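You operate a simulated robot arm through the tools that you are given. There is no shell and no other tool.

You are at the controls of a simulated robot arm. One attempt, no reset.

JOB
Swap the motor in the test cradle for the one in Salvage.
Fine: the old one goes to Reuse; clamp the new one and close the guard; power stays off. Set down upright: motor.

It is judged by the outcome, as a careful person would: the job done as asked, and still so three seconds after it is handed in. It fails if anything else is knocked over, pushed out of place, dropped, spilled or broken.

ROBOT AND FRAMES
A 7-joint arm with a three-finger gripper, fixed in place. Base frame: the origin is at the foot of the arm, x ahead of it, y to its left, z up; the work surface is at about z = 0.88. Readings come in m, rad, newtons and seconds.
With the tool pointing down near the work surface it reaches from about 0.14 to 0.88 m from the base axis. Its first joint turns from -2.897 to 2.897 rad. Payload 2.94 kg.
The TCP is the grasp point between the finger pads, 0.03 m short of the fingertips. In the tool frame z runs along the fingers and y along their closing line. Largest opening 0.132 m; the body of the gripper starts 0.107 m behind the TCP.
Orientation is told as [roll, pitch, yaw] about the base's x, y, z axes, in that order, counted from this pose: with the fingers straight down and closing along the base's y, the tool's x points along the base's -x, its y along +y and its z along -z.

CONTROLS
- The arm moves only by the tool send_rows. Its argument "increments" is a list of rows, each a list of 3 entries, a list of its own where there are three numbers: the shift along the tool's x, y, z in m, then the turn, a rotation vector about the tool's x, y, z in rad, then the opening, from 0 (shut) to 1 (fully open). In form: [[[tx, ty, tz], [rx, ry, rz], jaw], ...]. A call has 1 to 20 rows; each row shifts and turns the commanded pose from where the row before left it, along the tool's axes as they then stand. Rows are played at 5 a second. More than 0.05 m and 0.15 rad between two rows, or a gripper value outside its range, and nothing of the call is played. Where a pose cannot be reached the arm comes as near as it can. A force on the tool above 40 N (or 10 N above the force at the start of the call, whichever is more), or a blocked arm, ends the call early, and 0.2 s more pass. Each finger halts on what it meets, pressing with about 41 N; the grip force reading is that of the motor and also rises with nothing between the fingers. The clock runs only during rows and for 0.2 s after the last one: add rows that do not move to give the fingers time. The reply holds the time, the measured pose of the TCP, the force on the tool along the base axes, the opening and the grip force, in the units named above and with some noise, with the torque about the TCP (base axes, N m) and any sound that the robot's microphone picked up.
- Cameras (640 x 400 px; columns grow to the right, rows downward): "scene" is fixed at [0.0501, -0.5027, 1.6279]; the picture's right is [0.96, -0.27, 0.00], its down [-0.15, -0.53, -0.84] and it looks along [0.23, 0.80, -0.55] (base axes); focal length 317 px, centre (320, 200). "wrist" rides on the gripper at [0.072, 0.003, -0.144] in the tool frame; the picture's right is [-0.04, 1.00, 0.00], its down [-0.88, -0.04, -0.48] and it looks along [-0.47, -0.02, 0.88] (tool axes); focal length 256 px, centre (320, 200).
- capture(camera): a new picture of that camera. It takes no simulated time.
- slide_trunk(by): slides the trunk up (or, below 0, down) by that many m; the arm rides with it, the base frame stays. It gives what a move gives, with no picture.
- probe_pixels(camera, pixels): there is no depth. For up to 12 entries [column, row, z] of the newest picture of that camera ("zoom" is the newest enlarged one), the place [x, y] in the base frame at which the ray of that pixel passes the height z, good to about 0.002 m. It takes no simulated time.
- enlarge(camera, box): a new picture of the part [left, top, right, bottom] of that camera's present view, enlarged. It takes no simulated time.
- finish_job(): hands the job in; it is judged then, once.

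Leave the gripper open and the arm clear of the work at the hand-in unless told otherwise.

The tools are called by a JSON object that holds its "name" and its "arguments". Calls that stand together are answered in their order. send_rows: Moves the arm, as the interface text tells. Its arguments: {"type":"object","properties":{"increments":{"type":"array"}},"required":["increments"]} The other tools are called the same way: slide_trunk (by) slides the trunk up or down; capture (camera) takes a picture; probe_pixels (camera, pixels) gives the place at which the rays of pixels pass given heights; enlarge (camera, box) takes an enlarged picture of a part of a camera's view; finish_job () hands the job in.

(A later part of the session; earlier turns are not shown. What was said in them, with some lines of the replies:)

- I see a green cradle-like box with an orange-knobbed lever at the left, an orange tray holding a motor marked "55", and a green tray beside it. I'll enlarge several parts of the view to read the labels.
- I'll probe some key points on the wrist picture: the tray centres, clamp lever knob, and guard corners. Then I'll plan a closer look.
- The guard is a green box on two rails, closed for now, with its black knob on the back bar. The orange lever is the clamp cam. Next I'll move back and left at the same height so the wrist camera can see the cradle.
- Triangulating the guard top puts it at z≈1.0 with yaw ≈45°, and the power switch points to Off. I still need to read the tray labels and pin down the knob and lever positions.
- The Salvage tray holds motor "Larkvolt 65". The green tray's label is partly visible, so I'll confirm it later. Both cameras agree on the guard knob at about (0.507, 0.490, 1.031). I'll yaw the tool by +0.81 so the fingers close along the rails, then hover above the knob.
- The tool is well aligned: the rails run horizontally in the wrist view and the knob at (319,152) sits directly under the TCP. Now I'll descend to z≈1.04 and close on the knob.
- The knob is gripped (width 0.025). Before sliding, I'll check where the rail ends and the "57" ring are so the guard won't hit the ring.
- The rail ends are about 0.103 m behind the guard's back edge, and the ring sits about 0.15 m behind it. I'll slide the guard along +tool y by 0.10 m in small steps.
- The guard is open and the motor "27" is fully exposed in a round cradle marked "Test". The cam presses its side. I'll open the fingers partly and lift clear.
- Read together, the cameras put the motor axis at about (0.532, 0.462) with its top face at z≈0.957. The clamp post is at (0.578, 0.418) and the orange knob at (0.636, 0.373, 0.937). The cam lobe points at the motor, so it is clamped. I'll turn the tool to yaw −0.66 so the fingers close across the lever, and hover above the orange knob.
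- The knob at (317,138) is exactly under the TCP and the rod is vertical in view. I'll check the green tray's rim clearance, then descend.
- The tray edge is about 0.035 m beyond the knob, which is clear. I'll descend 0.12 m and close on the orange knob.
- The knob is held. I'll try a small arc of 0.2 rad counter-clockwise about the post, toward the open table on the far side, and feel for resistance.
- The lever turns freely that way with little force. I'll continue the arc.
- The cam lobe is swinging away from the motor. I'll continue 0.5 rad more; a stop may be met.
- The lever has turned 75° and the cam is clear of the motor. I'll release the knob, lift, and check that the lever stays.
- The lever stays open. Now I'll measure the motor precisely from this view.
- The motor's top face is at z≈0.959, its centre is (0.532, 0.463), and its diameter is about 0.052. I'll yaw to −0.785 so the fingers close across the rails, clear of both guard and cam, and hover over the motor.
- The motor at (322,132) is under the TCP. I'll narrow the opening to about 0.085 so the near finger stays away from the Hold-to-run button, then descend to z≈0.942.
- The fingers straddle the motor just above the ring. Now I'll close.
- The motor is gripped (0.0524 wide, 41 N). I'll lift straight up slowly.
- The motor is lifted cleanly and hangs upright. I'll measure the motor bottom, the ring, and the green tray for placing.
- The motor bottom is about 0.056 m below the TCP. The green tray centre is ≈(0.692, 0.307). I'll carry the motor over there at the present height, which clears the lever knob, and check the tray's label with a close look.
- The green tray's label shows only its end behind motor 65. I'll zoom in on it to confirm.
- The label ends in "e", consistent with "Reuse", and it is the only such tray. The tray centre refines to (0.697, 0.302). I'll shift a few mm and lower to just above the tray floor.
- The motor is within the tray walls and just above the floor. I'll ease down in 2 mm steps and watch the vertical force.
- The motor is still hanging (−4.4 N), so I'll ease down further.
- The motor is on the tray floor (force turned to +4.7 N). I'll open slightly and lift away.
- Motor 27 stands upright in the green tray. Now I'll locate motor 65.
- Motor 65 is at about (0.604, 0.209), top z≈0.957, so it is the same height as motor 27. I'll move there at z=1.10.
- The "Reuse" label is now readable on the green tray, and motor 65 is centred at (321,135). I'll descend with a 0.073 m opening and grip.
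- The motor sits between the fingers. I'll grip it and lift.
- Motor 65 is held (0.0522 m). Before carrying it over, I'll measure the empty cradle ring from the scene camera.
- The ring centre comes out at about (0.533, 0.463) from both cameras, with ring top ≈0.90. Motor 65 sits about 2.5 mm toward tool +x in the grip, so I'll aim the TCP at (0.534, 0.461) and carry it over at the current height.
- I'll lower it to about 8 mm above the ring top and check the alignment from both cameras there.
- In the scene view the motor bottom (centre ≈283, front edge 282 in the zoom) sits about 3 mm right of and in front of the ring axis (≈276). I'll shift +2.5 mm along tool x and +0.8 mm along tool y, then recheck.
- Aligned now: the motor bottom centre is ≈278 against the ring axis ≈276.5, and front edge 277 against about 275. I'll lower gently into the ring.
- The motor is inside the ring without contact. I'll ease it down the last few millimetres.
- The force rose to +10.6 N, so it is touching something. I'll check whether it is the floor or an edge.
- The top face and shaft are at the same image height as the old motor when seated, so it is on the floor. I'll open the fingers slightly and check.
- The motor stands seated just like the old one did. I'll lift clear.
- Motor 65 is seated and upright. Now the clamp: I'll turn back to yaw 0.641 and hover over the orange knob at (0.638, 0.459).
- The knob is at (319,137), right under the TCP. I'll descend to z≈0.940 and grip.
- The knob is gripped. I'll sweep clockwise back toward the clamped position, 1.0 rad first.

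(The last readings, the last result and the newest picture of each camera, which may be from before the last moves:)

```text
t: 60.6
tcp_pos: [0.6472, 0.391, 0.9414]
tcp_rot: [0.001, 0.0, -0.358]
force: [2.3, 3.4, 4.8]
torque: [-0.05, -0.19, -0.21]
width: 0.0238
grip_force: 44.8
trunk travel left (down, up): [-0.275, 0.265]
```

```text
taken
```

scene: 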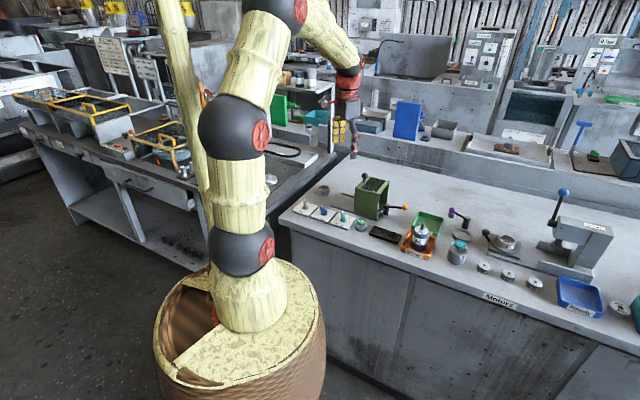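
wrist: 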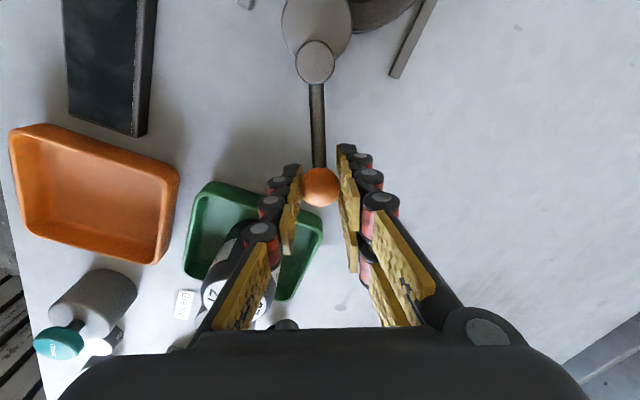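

It is moving freely. I'll continue 0.3 rad to the original lever angle in smaller steps.

{"name": "send_rows", "arguments": {"increments": [[[0.0002, -0.0054, 0], [0, 0, 0.075], 0.05], [[0.0002, -0.0054, 0], [0, 0, 0.075], 0.05], [[0.0002, -0.0054, 0], [0, 0, 0.075], 0.05], [[0.0002, -0.0054, 0], [0, 0, 0.075], 0.05], [[0, 0, 0], [0, 0, 0], 0.05]]}}

{"name": "enlarge", "arguments": {"camera": "scene", "box": [345, 165, 425, 225]}}

{"name": "capture", "arguments": {"camera": "wrist"}}

```text
t: 61.8
tcp_pos: [0.6374, 0.3719, 0.94]
tcp_rot: [-0.001, 0.0, -0.66]
force: [2.8, 0.7, 7.5]
torque: [-0.06, -0.1, -0.14]
width: 0.0236
grip_force: 44.9
trunk travel left (down, up): [-0.275, 0.265]
```

```text
6.67 times, centred on (385, 195) of scene
```

zoom: 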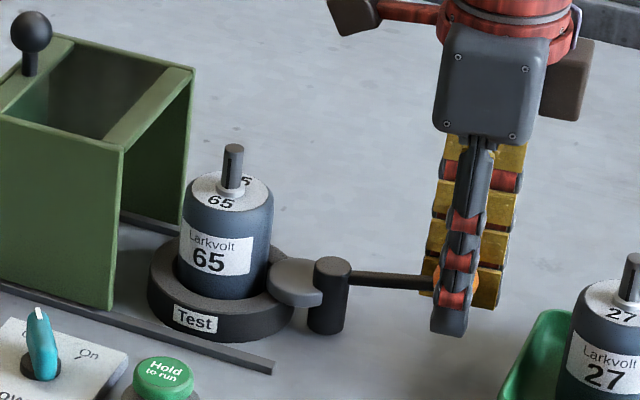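

```text
taken
```

wrist: 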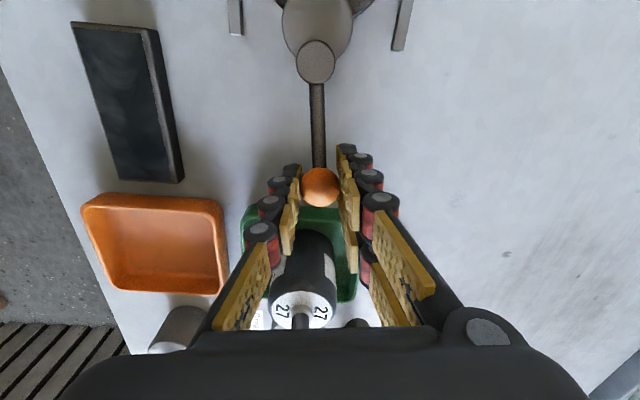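

The lever is back at its original angle with the cam against the motor. I'll test gently whether there is further travel or a firm stop.

{"name": "send_rows", "arguments": {"increments": [[[0.0001, -0.0036, 0], [0, 0, 0.05], 0.05], [[0, 0, 0], [0, 0, 0], 0.05]]}}

{"name": "enlarge", "arguments": {"camera": "wrist", "box": [220, 0, 420, 220]}}

```text
t: 62.4
tcp_pos: [0.6344, 0.3691, 0.9397]
tcp_rot: [0.002, 0.001, -0.708]
force: [6.4, 6.7, 6.4]
torque: [0.07, -0.19, -0.02]
width: 0.0238
grip_force: 44.5
trunk travel left (down, up): [-0.275, 0.265]
```

```text
1.82 times, centred on (320, 110) of wrist
```

zoom: 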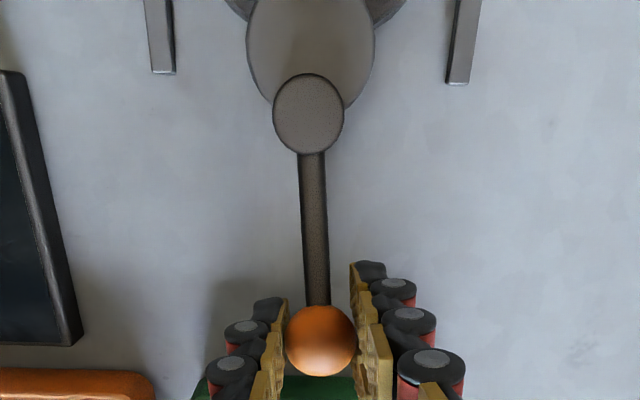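

Resistance rises to about 9 N and the lever barely moves further, so it is at its clamped stop. I'll release the knob and lift.

{"name": "send_rows", "arguments": {"increments": [[[0, 0, 0], [0, 0, 0], 0.3], [[0, 0, 0], [0, 0, 0], 0.42], [[0, 0, 0], [0, 0, 0], 0.42], [[0, 0, -0.04], [0, 0, 0], 0.42], [[0, 0, -0.05], [0, 0, 0], 0.42], [[0, 0, -0.05], [0, 0, 0], 0.45], [[0, 0, -0.05], [0, 0, 0], 0.45], [[0, 0, 0], [0, 0, 0], 0.45]]}}

{"name": "enlarge", "arguments": {"camera": "scene", "box": [340, 165, 420, 225]}}

{"name": "capture", "arguments": {"camera": "wrist"}}

```text
t: 64.2
tcp_pos: [0.6338, 0.3695, 1.1299]
tcp_rot: [-0.002, 0.0, -0.71]
force: [0.3, 0.0, -0.2]
torque: [-0.04, 0.02, 0.0]
width: 0.0593
grip_force: 0.0
trunk travel left (down, up): [-0.275, 0.265]
```

```text
6.67 times, centred on (380, 195) of scene
```

zoom: 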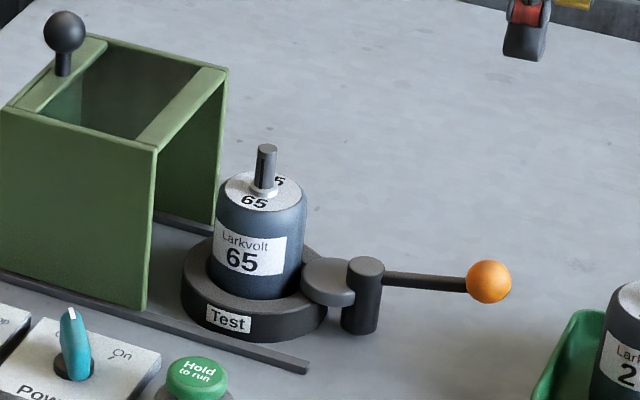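

```text
taken
```

wrist: 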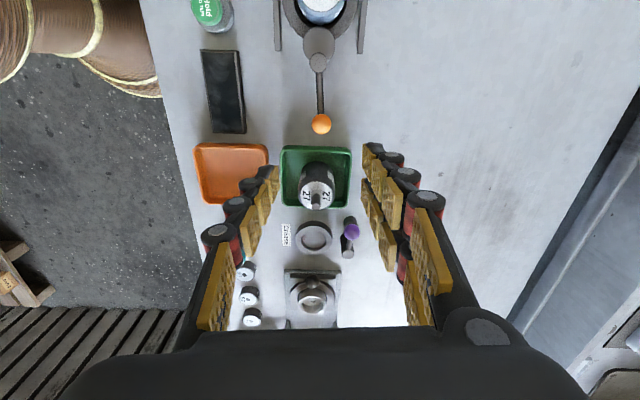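

The lever is exactly where it was at the start, clamped, with motor 65 seated. Next is the guard: I'll yaw to 0.78 and hover over its knob at (0.437, 0.558).

{"name": "send_rows", "arguments": {"increments": [[[0, 0, 0], [0, 0, -0.149], 0.5], [[0, 0, 0], [0, 0, -0.149], 0.5], [[0, 0, 0], [0, 0, -0.149], 0.5], [[0, 0, 0], [0, 0, -0.149], 0.5], [[0, 0, 0], [0, 0, -0.149], 0.5], [[0, 0, 0], [0, 0, -0.149], 0.5], [[0, 0, 0], [0, 0, -0.149], 0.5], [[0, 0, 0], [0, 0, -0.149], 0.5], [[0, 0, 0], [0, 0, -0.149], 0.5], [[0, 0, 0], [0, 0, -0.149], 0.5], [[0.0009, 0.034, 0], [0, 0, 0], 0.5], [[0.0009, 0.034, 0], [0, 0, 0], 0.5], [[0.0009, 0.034, 0], [0, 0, 0], 0.5], [[0.0009, 0.034, 0], [0, 0, 0], 0.5], [[0, 0, 0], [0, 0, 0], 0.5]]}}

{"name": "capture", "arguments": {"camera": "wrist"}}

{"name": "enlarge", "arguments": {"camera": "wrist", "box": [200, 30, 380, 150]}}

```text
t: 67.4
tcp_pos: [0.5357, 0.4624, 1.1299]
tcp_rot: [-0.001, 0.001, 0.781]
force: [-0.2, -1.0, -0.1]
torque: [-0.01, 0.0, 0.01]
width: 0.0658
grip_force: 0.1
trunk travel left (down, up): [-0.275, 0.265]
```

```text
taken
```

wrist: 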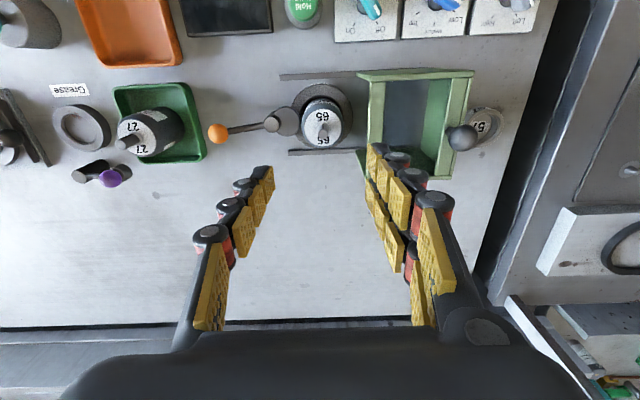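

```text
3.33 times, centred on (290, 90) of wrist
```

zoom: 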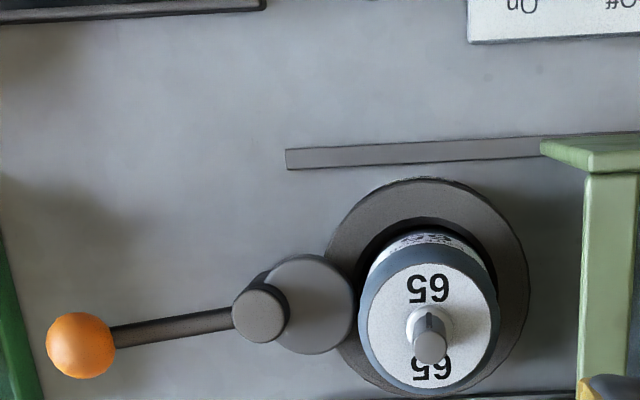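

Before closing the guard I want to confirm that the cam touches the motor. I'll look closely from both cameras.

{"name": "enlarge", "arguments": {"camera": "scene", "box": [365, 192, 393, 214]}}

{"name": "enlarge", "arguments": {"camera": "wrist", "box": [260, 90, 350, 150]}}

```text
16.00 times, centred on (379, 203) of scene
```

zoom: 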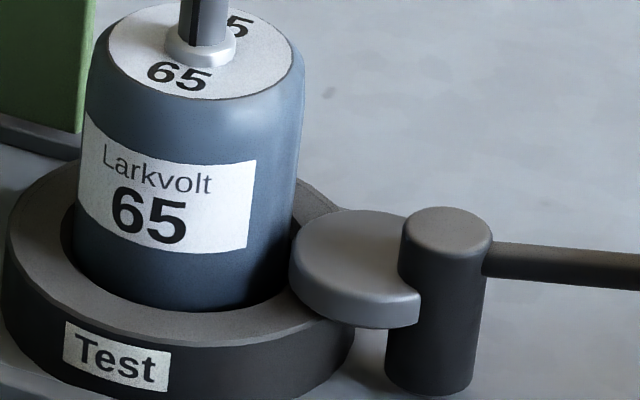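

```text
6.67 times, centred on (305, 120) of wrist
```

zoom: 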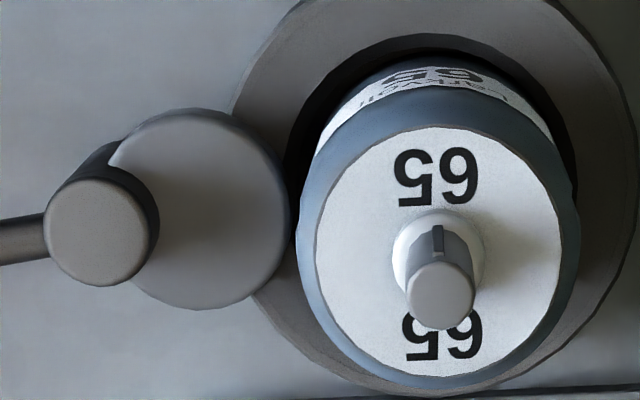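

Close up, the cam is at its stop, but motor 65 sits about 2–3 mm further from it than the old motor did. For a sound clamp I'll re-grip the motor across the rails and draw it about 2.5 mm toward the cam, to where the old one sat. First I'll yaw back to −0.785.

{"name": "send_rows", "arguments": {"increments": [[[0, 0, 0], [0, 0, 0.1424], 0.6], [[0, 0, 0], [0, 0, 0.1424], 0.6], [[0, 0, 0], [0, 0, 0.1424], 0.6], [[0, 0, 0], [0, 0, 0.1424], 0.6], [[0, 0, 0], [0, 0, 0.1424], 0.6], [[0, 0, 0], [0, 0, 0.1424], 0.6], [[0, 0, 0], [0, 0, 0.1424], 0.6], [[0, 0, 0], [0, 0, 0.1424], 0.6], [[0, 0, 0], [0, 0, 0.1424], 0.6], [[0, 0, 0], [0, 0, 0.1424], 0.6], [[0, 0, 0], [0, 0, 0.1424], 0.6], [[0.0016, -0.0015, 0.03], [0, 0, 0], 0.6], [[0, 0, 0], [0, 0, 0], 0.6]]}}

{"name": "capture", "arguments": {"camera": "wrist"}}

{"name": "enlarge", "arguments": {"camera": "wrist", "box": [270, 80, 370, 190]}}

```text
t: 70.2
tcp_pos: [0.5341, 0.4622, 1.1002]
tcp_rot: [0.0, 0.0, -0.785]
force: [0.1, -0.6, 0.9]
torque: [0.02, 0.0, -0.02]
width: 0.0795
grip_force: 0.0
trunk travel left (down, up): [-0.275, 0.265]
```

```text
taken
```

wrist: 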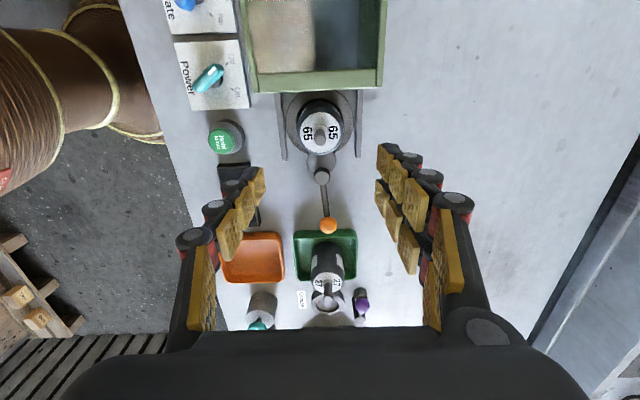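

```text
3.64 times, centred on (320, 135) of wrist
```

zoom: 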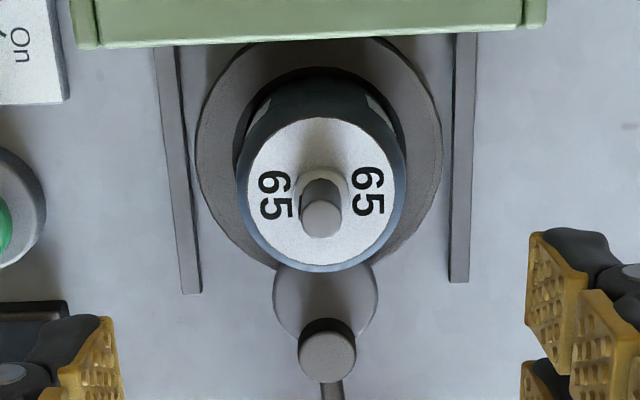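

From this closer overhead view, the motor face centre (row ≈133) and the ring centre (≈121 at ring height) both match the TCP axis. So the motor is centred in the ring within about 1 mm and no nudge is needed. I'll go on to the guard: rise, yaw to 0.78, and hover over the knob.

{"name": "send_rows", "arguments": {"increments": [[[0, 0, -0.03], [0, 0, -0.1423], 0.5], [[0, 0, 0], [0, 0, -0.1423], 0.5], [[0, 0, 0], [0, 0, -0.1423], 0.5], [[0, 0, 0], [0, 0, -0.1423], 0.5], [[0, 0, 0], [0, 0, -0.1423], 0.5], [[0, 0, 0], [0, 0, -0.1423], 0.5], [[0, 0, 0], [0, 0, -0.1423], 0.5], [[0, 0, 0], [0, 0, -0.1423], 0.5], [[0, 0, 0], [0, 0, -0.1423], 0.5], [[0, 0, 0], [0, 0, -0.1423], 0.5], [[0, 0, 0], [0, 0, -0.1423], 0.5], [[0.0003, 0.034, 0], [0, 0, 0], 0.5], [[0.0003, 0.034, 0], [0, 0, 0], 0.5], [[0.0004, 0.034, 0], [0, 0, 0], 0.5], [[0.0004, 0.034, 0], [0, 0, 0], 0.5], [[0, 0, 0], [0, 0, 0], 0.5]]}}

{"name": "capture", "arguments": {"camera": "wrist"}}

```text
t: 73.6
tcp_pos: [0.4372, 0.5593, 1.1302]
tcp_rot: [-0.001, 0.0, 0.781]
force: [0.4, 0.4, -0.2]
torque: [0.01, -0.02, -0.01]
width: 0.0659
grip_force: 0.1
trunk travel left (down, up): [-0.275, 0.265]
```

```text
taken
```

wrist: 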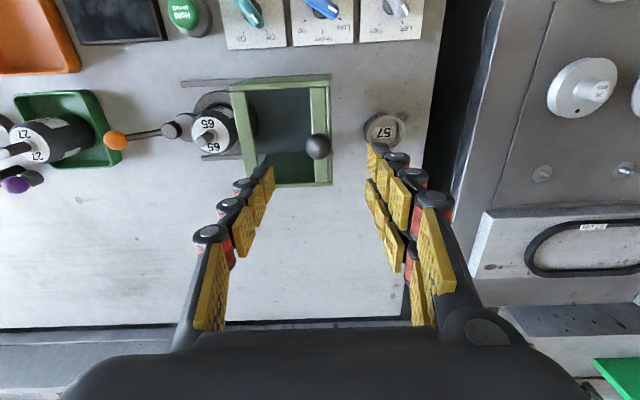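

The knob at (318,147) is directly below. I'll descend to z≈1.04 and grip.

{"name": "send_rows", "arguments": {"increments": [[[0, 0, 0.03], [0, 0, 0], 0.5], [[0, 0, 0.03], [0, 0, 0], 0.5], [[0, 0, 0.03], [0, 0, 0], 0.5], [[0, 0, 0], [0, 0, 0], 0.5], [[0, 0, 0], [0, 0, 0], 0.1], [[0, 0, 0], [0, 0, 0], 0.1], [[0, 0, 0], [0, 0, 0], 0.1], [[0, 0, 0], [0, 0, 0], 0.1], [[0, 0, 0], [0, 0, 0], 0.1]]}}

```text
t: 75.6
tcp_pos: [0.4372, 0.558, 1.0398]
tcp_rot: [0.001, -0.001, 0.781]
force: [1.4, -1.2, -2.0]
torque: [0.02, -0.15, 0.08]
width: 0.0238
grip_force: 35.5
trunk travel left (down, up): [-0.275, 0.265]
```

The knob is gripped. I'll slide the guard back 0.098 m along −tool y to its closed position.

{"name": "send_rows", "arguments": {"increments": [[[0, -0.0098, 0], [0, 0, 0], 0.1], [[0, -0.0098, 0], [0, 0, 0], 0.1], [[0, -0.0098, 0], [0, 0, 0], 0.1], [[0, -0.0098, 0], [0, 0, 0], 0.1], [[0, -0.0098, 0], [0, 0, 0], 0.1], [[0, -0.0098, 0], [0, 0, 0], 0.1], [[0, -0.0098, 0], [0, 0, 0], 0.1], [[0, -0.0098, 0], [0, 0, 0], 0.1], [[0, -0.0098, 0], [0, 0, 0], 0.1], [[0, -0.0098, 0], [0, 0, 0], 0.1], [[0, 0, 0], [0, 0, 0], 0.1]]}}

{"name": "enlarge", "arguments": {"camera": "scene", "box": [320, 140, 420, 220]}}

```text
t: 78.0
tcp_pos: [0.5067, 0.4898, 1.04]
tcp_rot: [0.0, 0.001, 0.78]
force: [5.7, 1.0, -2.3]
torque: [-0.27, 0.1, 0.04]
width: 0.0237
grip_force: 44.7
trunk travel left (down, up): [-0.275, 0.265]
```

```text
5.00 times, centred on (370, 180) of scene
```

zoom: 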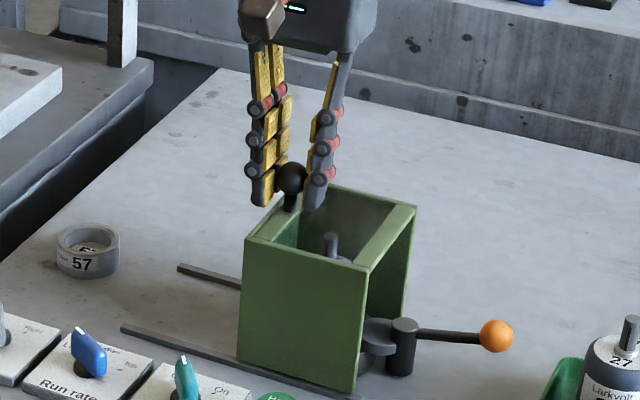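

The guard matches its original closed position. I'll push 3 mm more to make sure it is against the stop.

{"name": "send_rows", "arguments": {"increments": [[[0, -0.0015, 0], [0, 0, 0], 0.1], [[0, -0.0015, 0], [0, 0, 0], 0.1], [[0, 0, 0], [0, 0, 0], 0.1]]}}

```text
t: 78.8
tcp_pos: [0.5081, 0.4884, 1.0399]
tcp_rot: [0.001, 0.0, 0.781]
force: [-1.1, 5.8, -2.6]
torque: [0.1, 0.08, 0.04]
width: 0.0238
grip_force: 44.9
trunk travel left (down, up): [-0.275, 0.265]
```

Resistance along the rail rose by about 8 N, so the guard is at its closed stop. I'll release, lift and retreat clear.

{"name": "send_rows", "arguments": {"increments": [[[0, 0, 0], [0, 0, 0], 0.3], [[0, 0, 0], [0, 0, 0], 0.5], [[0, 0, 0], [0, 0, 0], 0.5], [[0, 0, -0.03], [0, 0, 0], 0.5], [[0, 0, -0.04], [0, 0, 0], 0.5], [[0, 0, -0.05], [0, 0, 0], 0.7], [[0, 0, -0.05], [0, 0, 0], 1], [[0.02, 0, -0.03], [0, 0, 0], 1], [[0.03, 0, 0], [0, 0, 0], 1], [[0.03, 0, 0], [0, 0, 0], 1], [[0.03, 0, 0], [0, 0, 0], 1], [[0, 0, 0], [0, 0, 0], 1], [[0, 0, 0], [0, 0, 0], 1]]}}

{"name": "capture", "arguments": {"camera": "wrist"}}

{"name": "capture", "arguments": {"camera": "scene"}}

{"name": "enlarge", "arguments": {"camera": "scene", "box": [285, 160, 485, 285]}}

{"name": "enlarge", "arguments": {"camera": "wrist", "box": [160, 60, 400, 220]}}

```text
t: 81.6
tcp_pos: [0.4307, 0.409, 1.2403]
tcp_rot: [-0.001, 0.001, 0.781]
force: [0.3, -0.6, -0.1]
torque: [-0.01, 0.0, 0.0]
width: 0.1322
grip_force: 0.1
trunk travel left (down, up): [-0.275, 0.265]
```

```text
taken
```

wrist: 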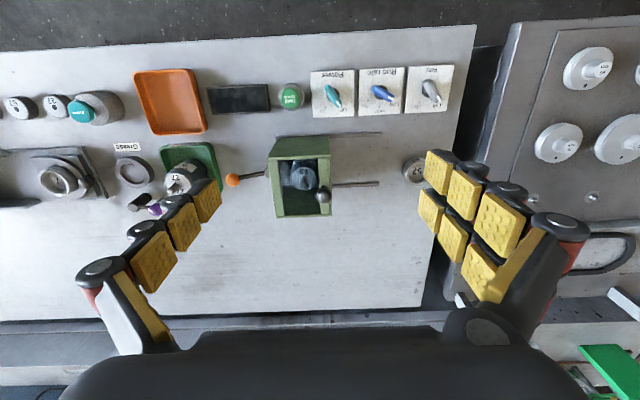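

```text
taken
```

scene: 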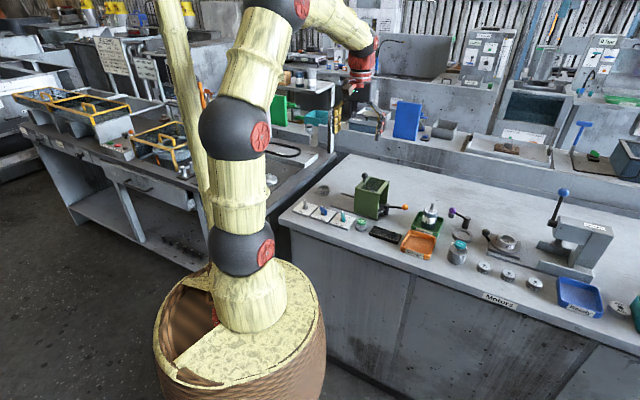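

```text
3.20 times, centred on (385, 222) of scene
```

zoom: 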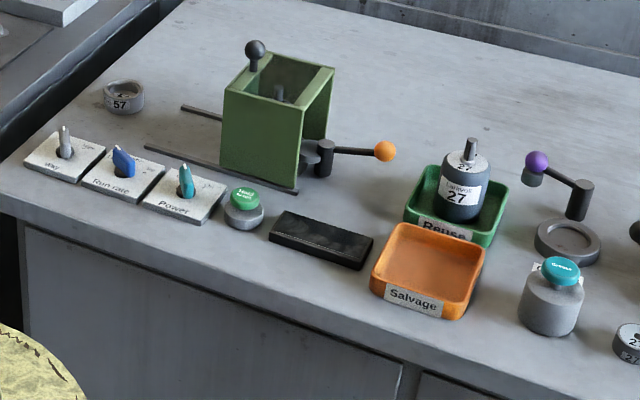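

```text
2.50 times, centred on (280, 140) of wrist
```

zoom: 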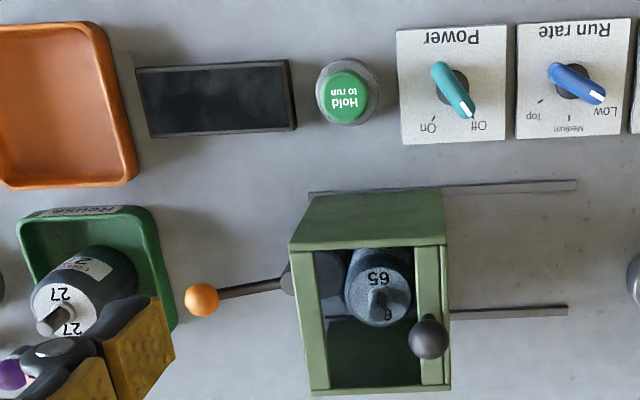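

Final check of the pictures:
- **New motor:** motor 65 stands upright in the cradle, the clamp lever is in its closed position, and the guard is closed against its stop.
- **Old motor:** motor 27 stands upright in the tray labelled Reuse.
- **Power:** the switch still points to Off.
- **Surroundings:** nothing else has moved. The gripper is open and the arm is clear.

I'm handing in the job.

{"name": "finish_job", "arguments": {}}

```text
The job is handed in.
```

The motors are swapped and the job is handed in.

- **Old motor (27):** it stands upright in the Reuse tray.
- **New motor (65):** it stands upright in the test cradle, centred in the ring to within about 1 mm. The clamp lever is back at its closed stop.
- **Guard and power:** the guard is closed against its stop, and the power switch still points to Off.

I couldn't confirm that the clamp's cam presses on motor 65. The lever is fully closed at the same angle as before. My measurements of a gap between cam and motor ranged from none to about 4 mm, so I left the motor where it was.

Nothing else on the bench was moved. The gripper is open and the arm is clear of the work.
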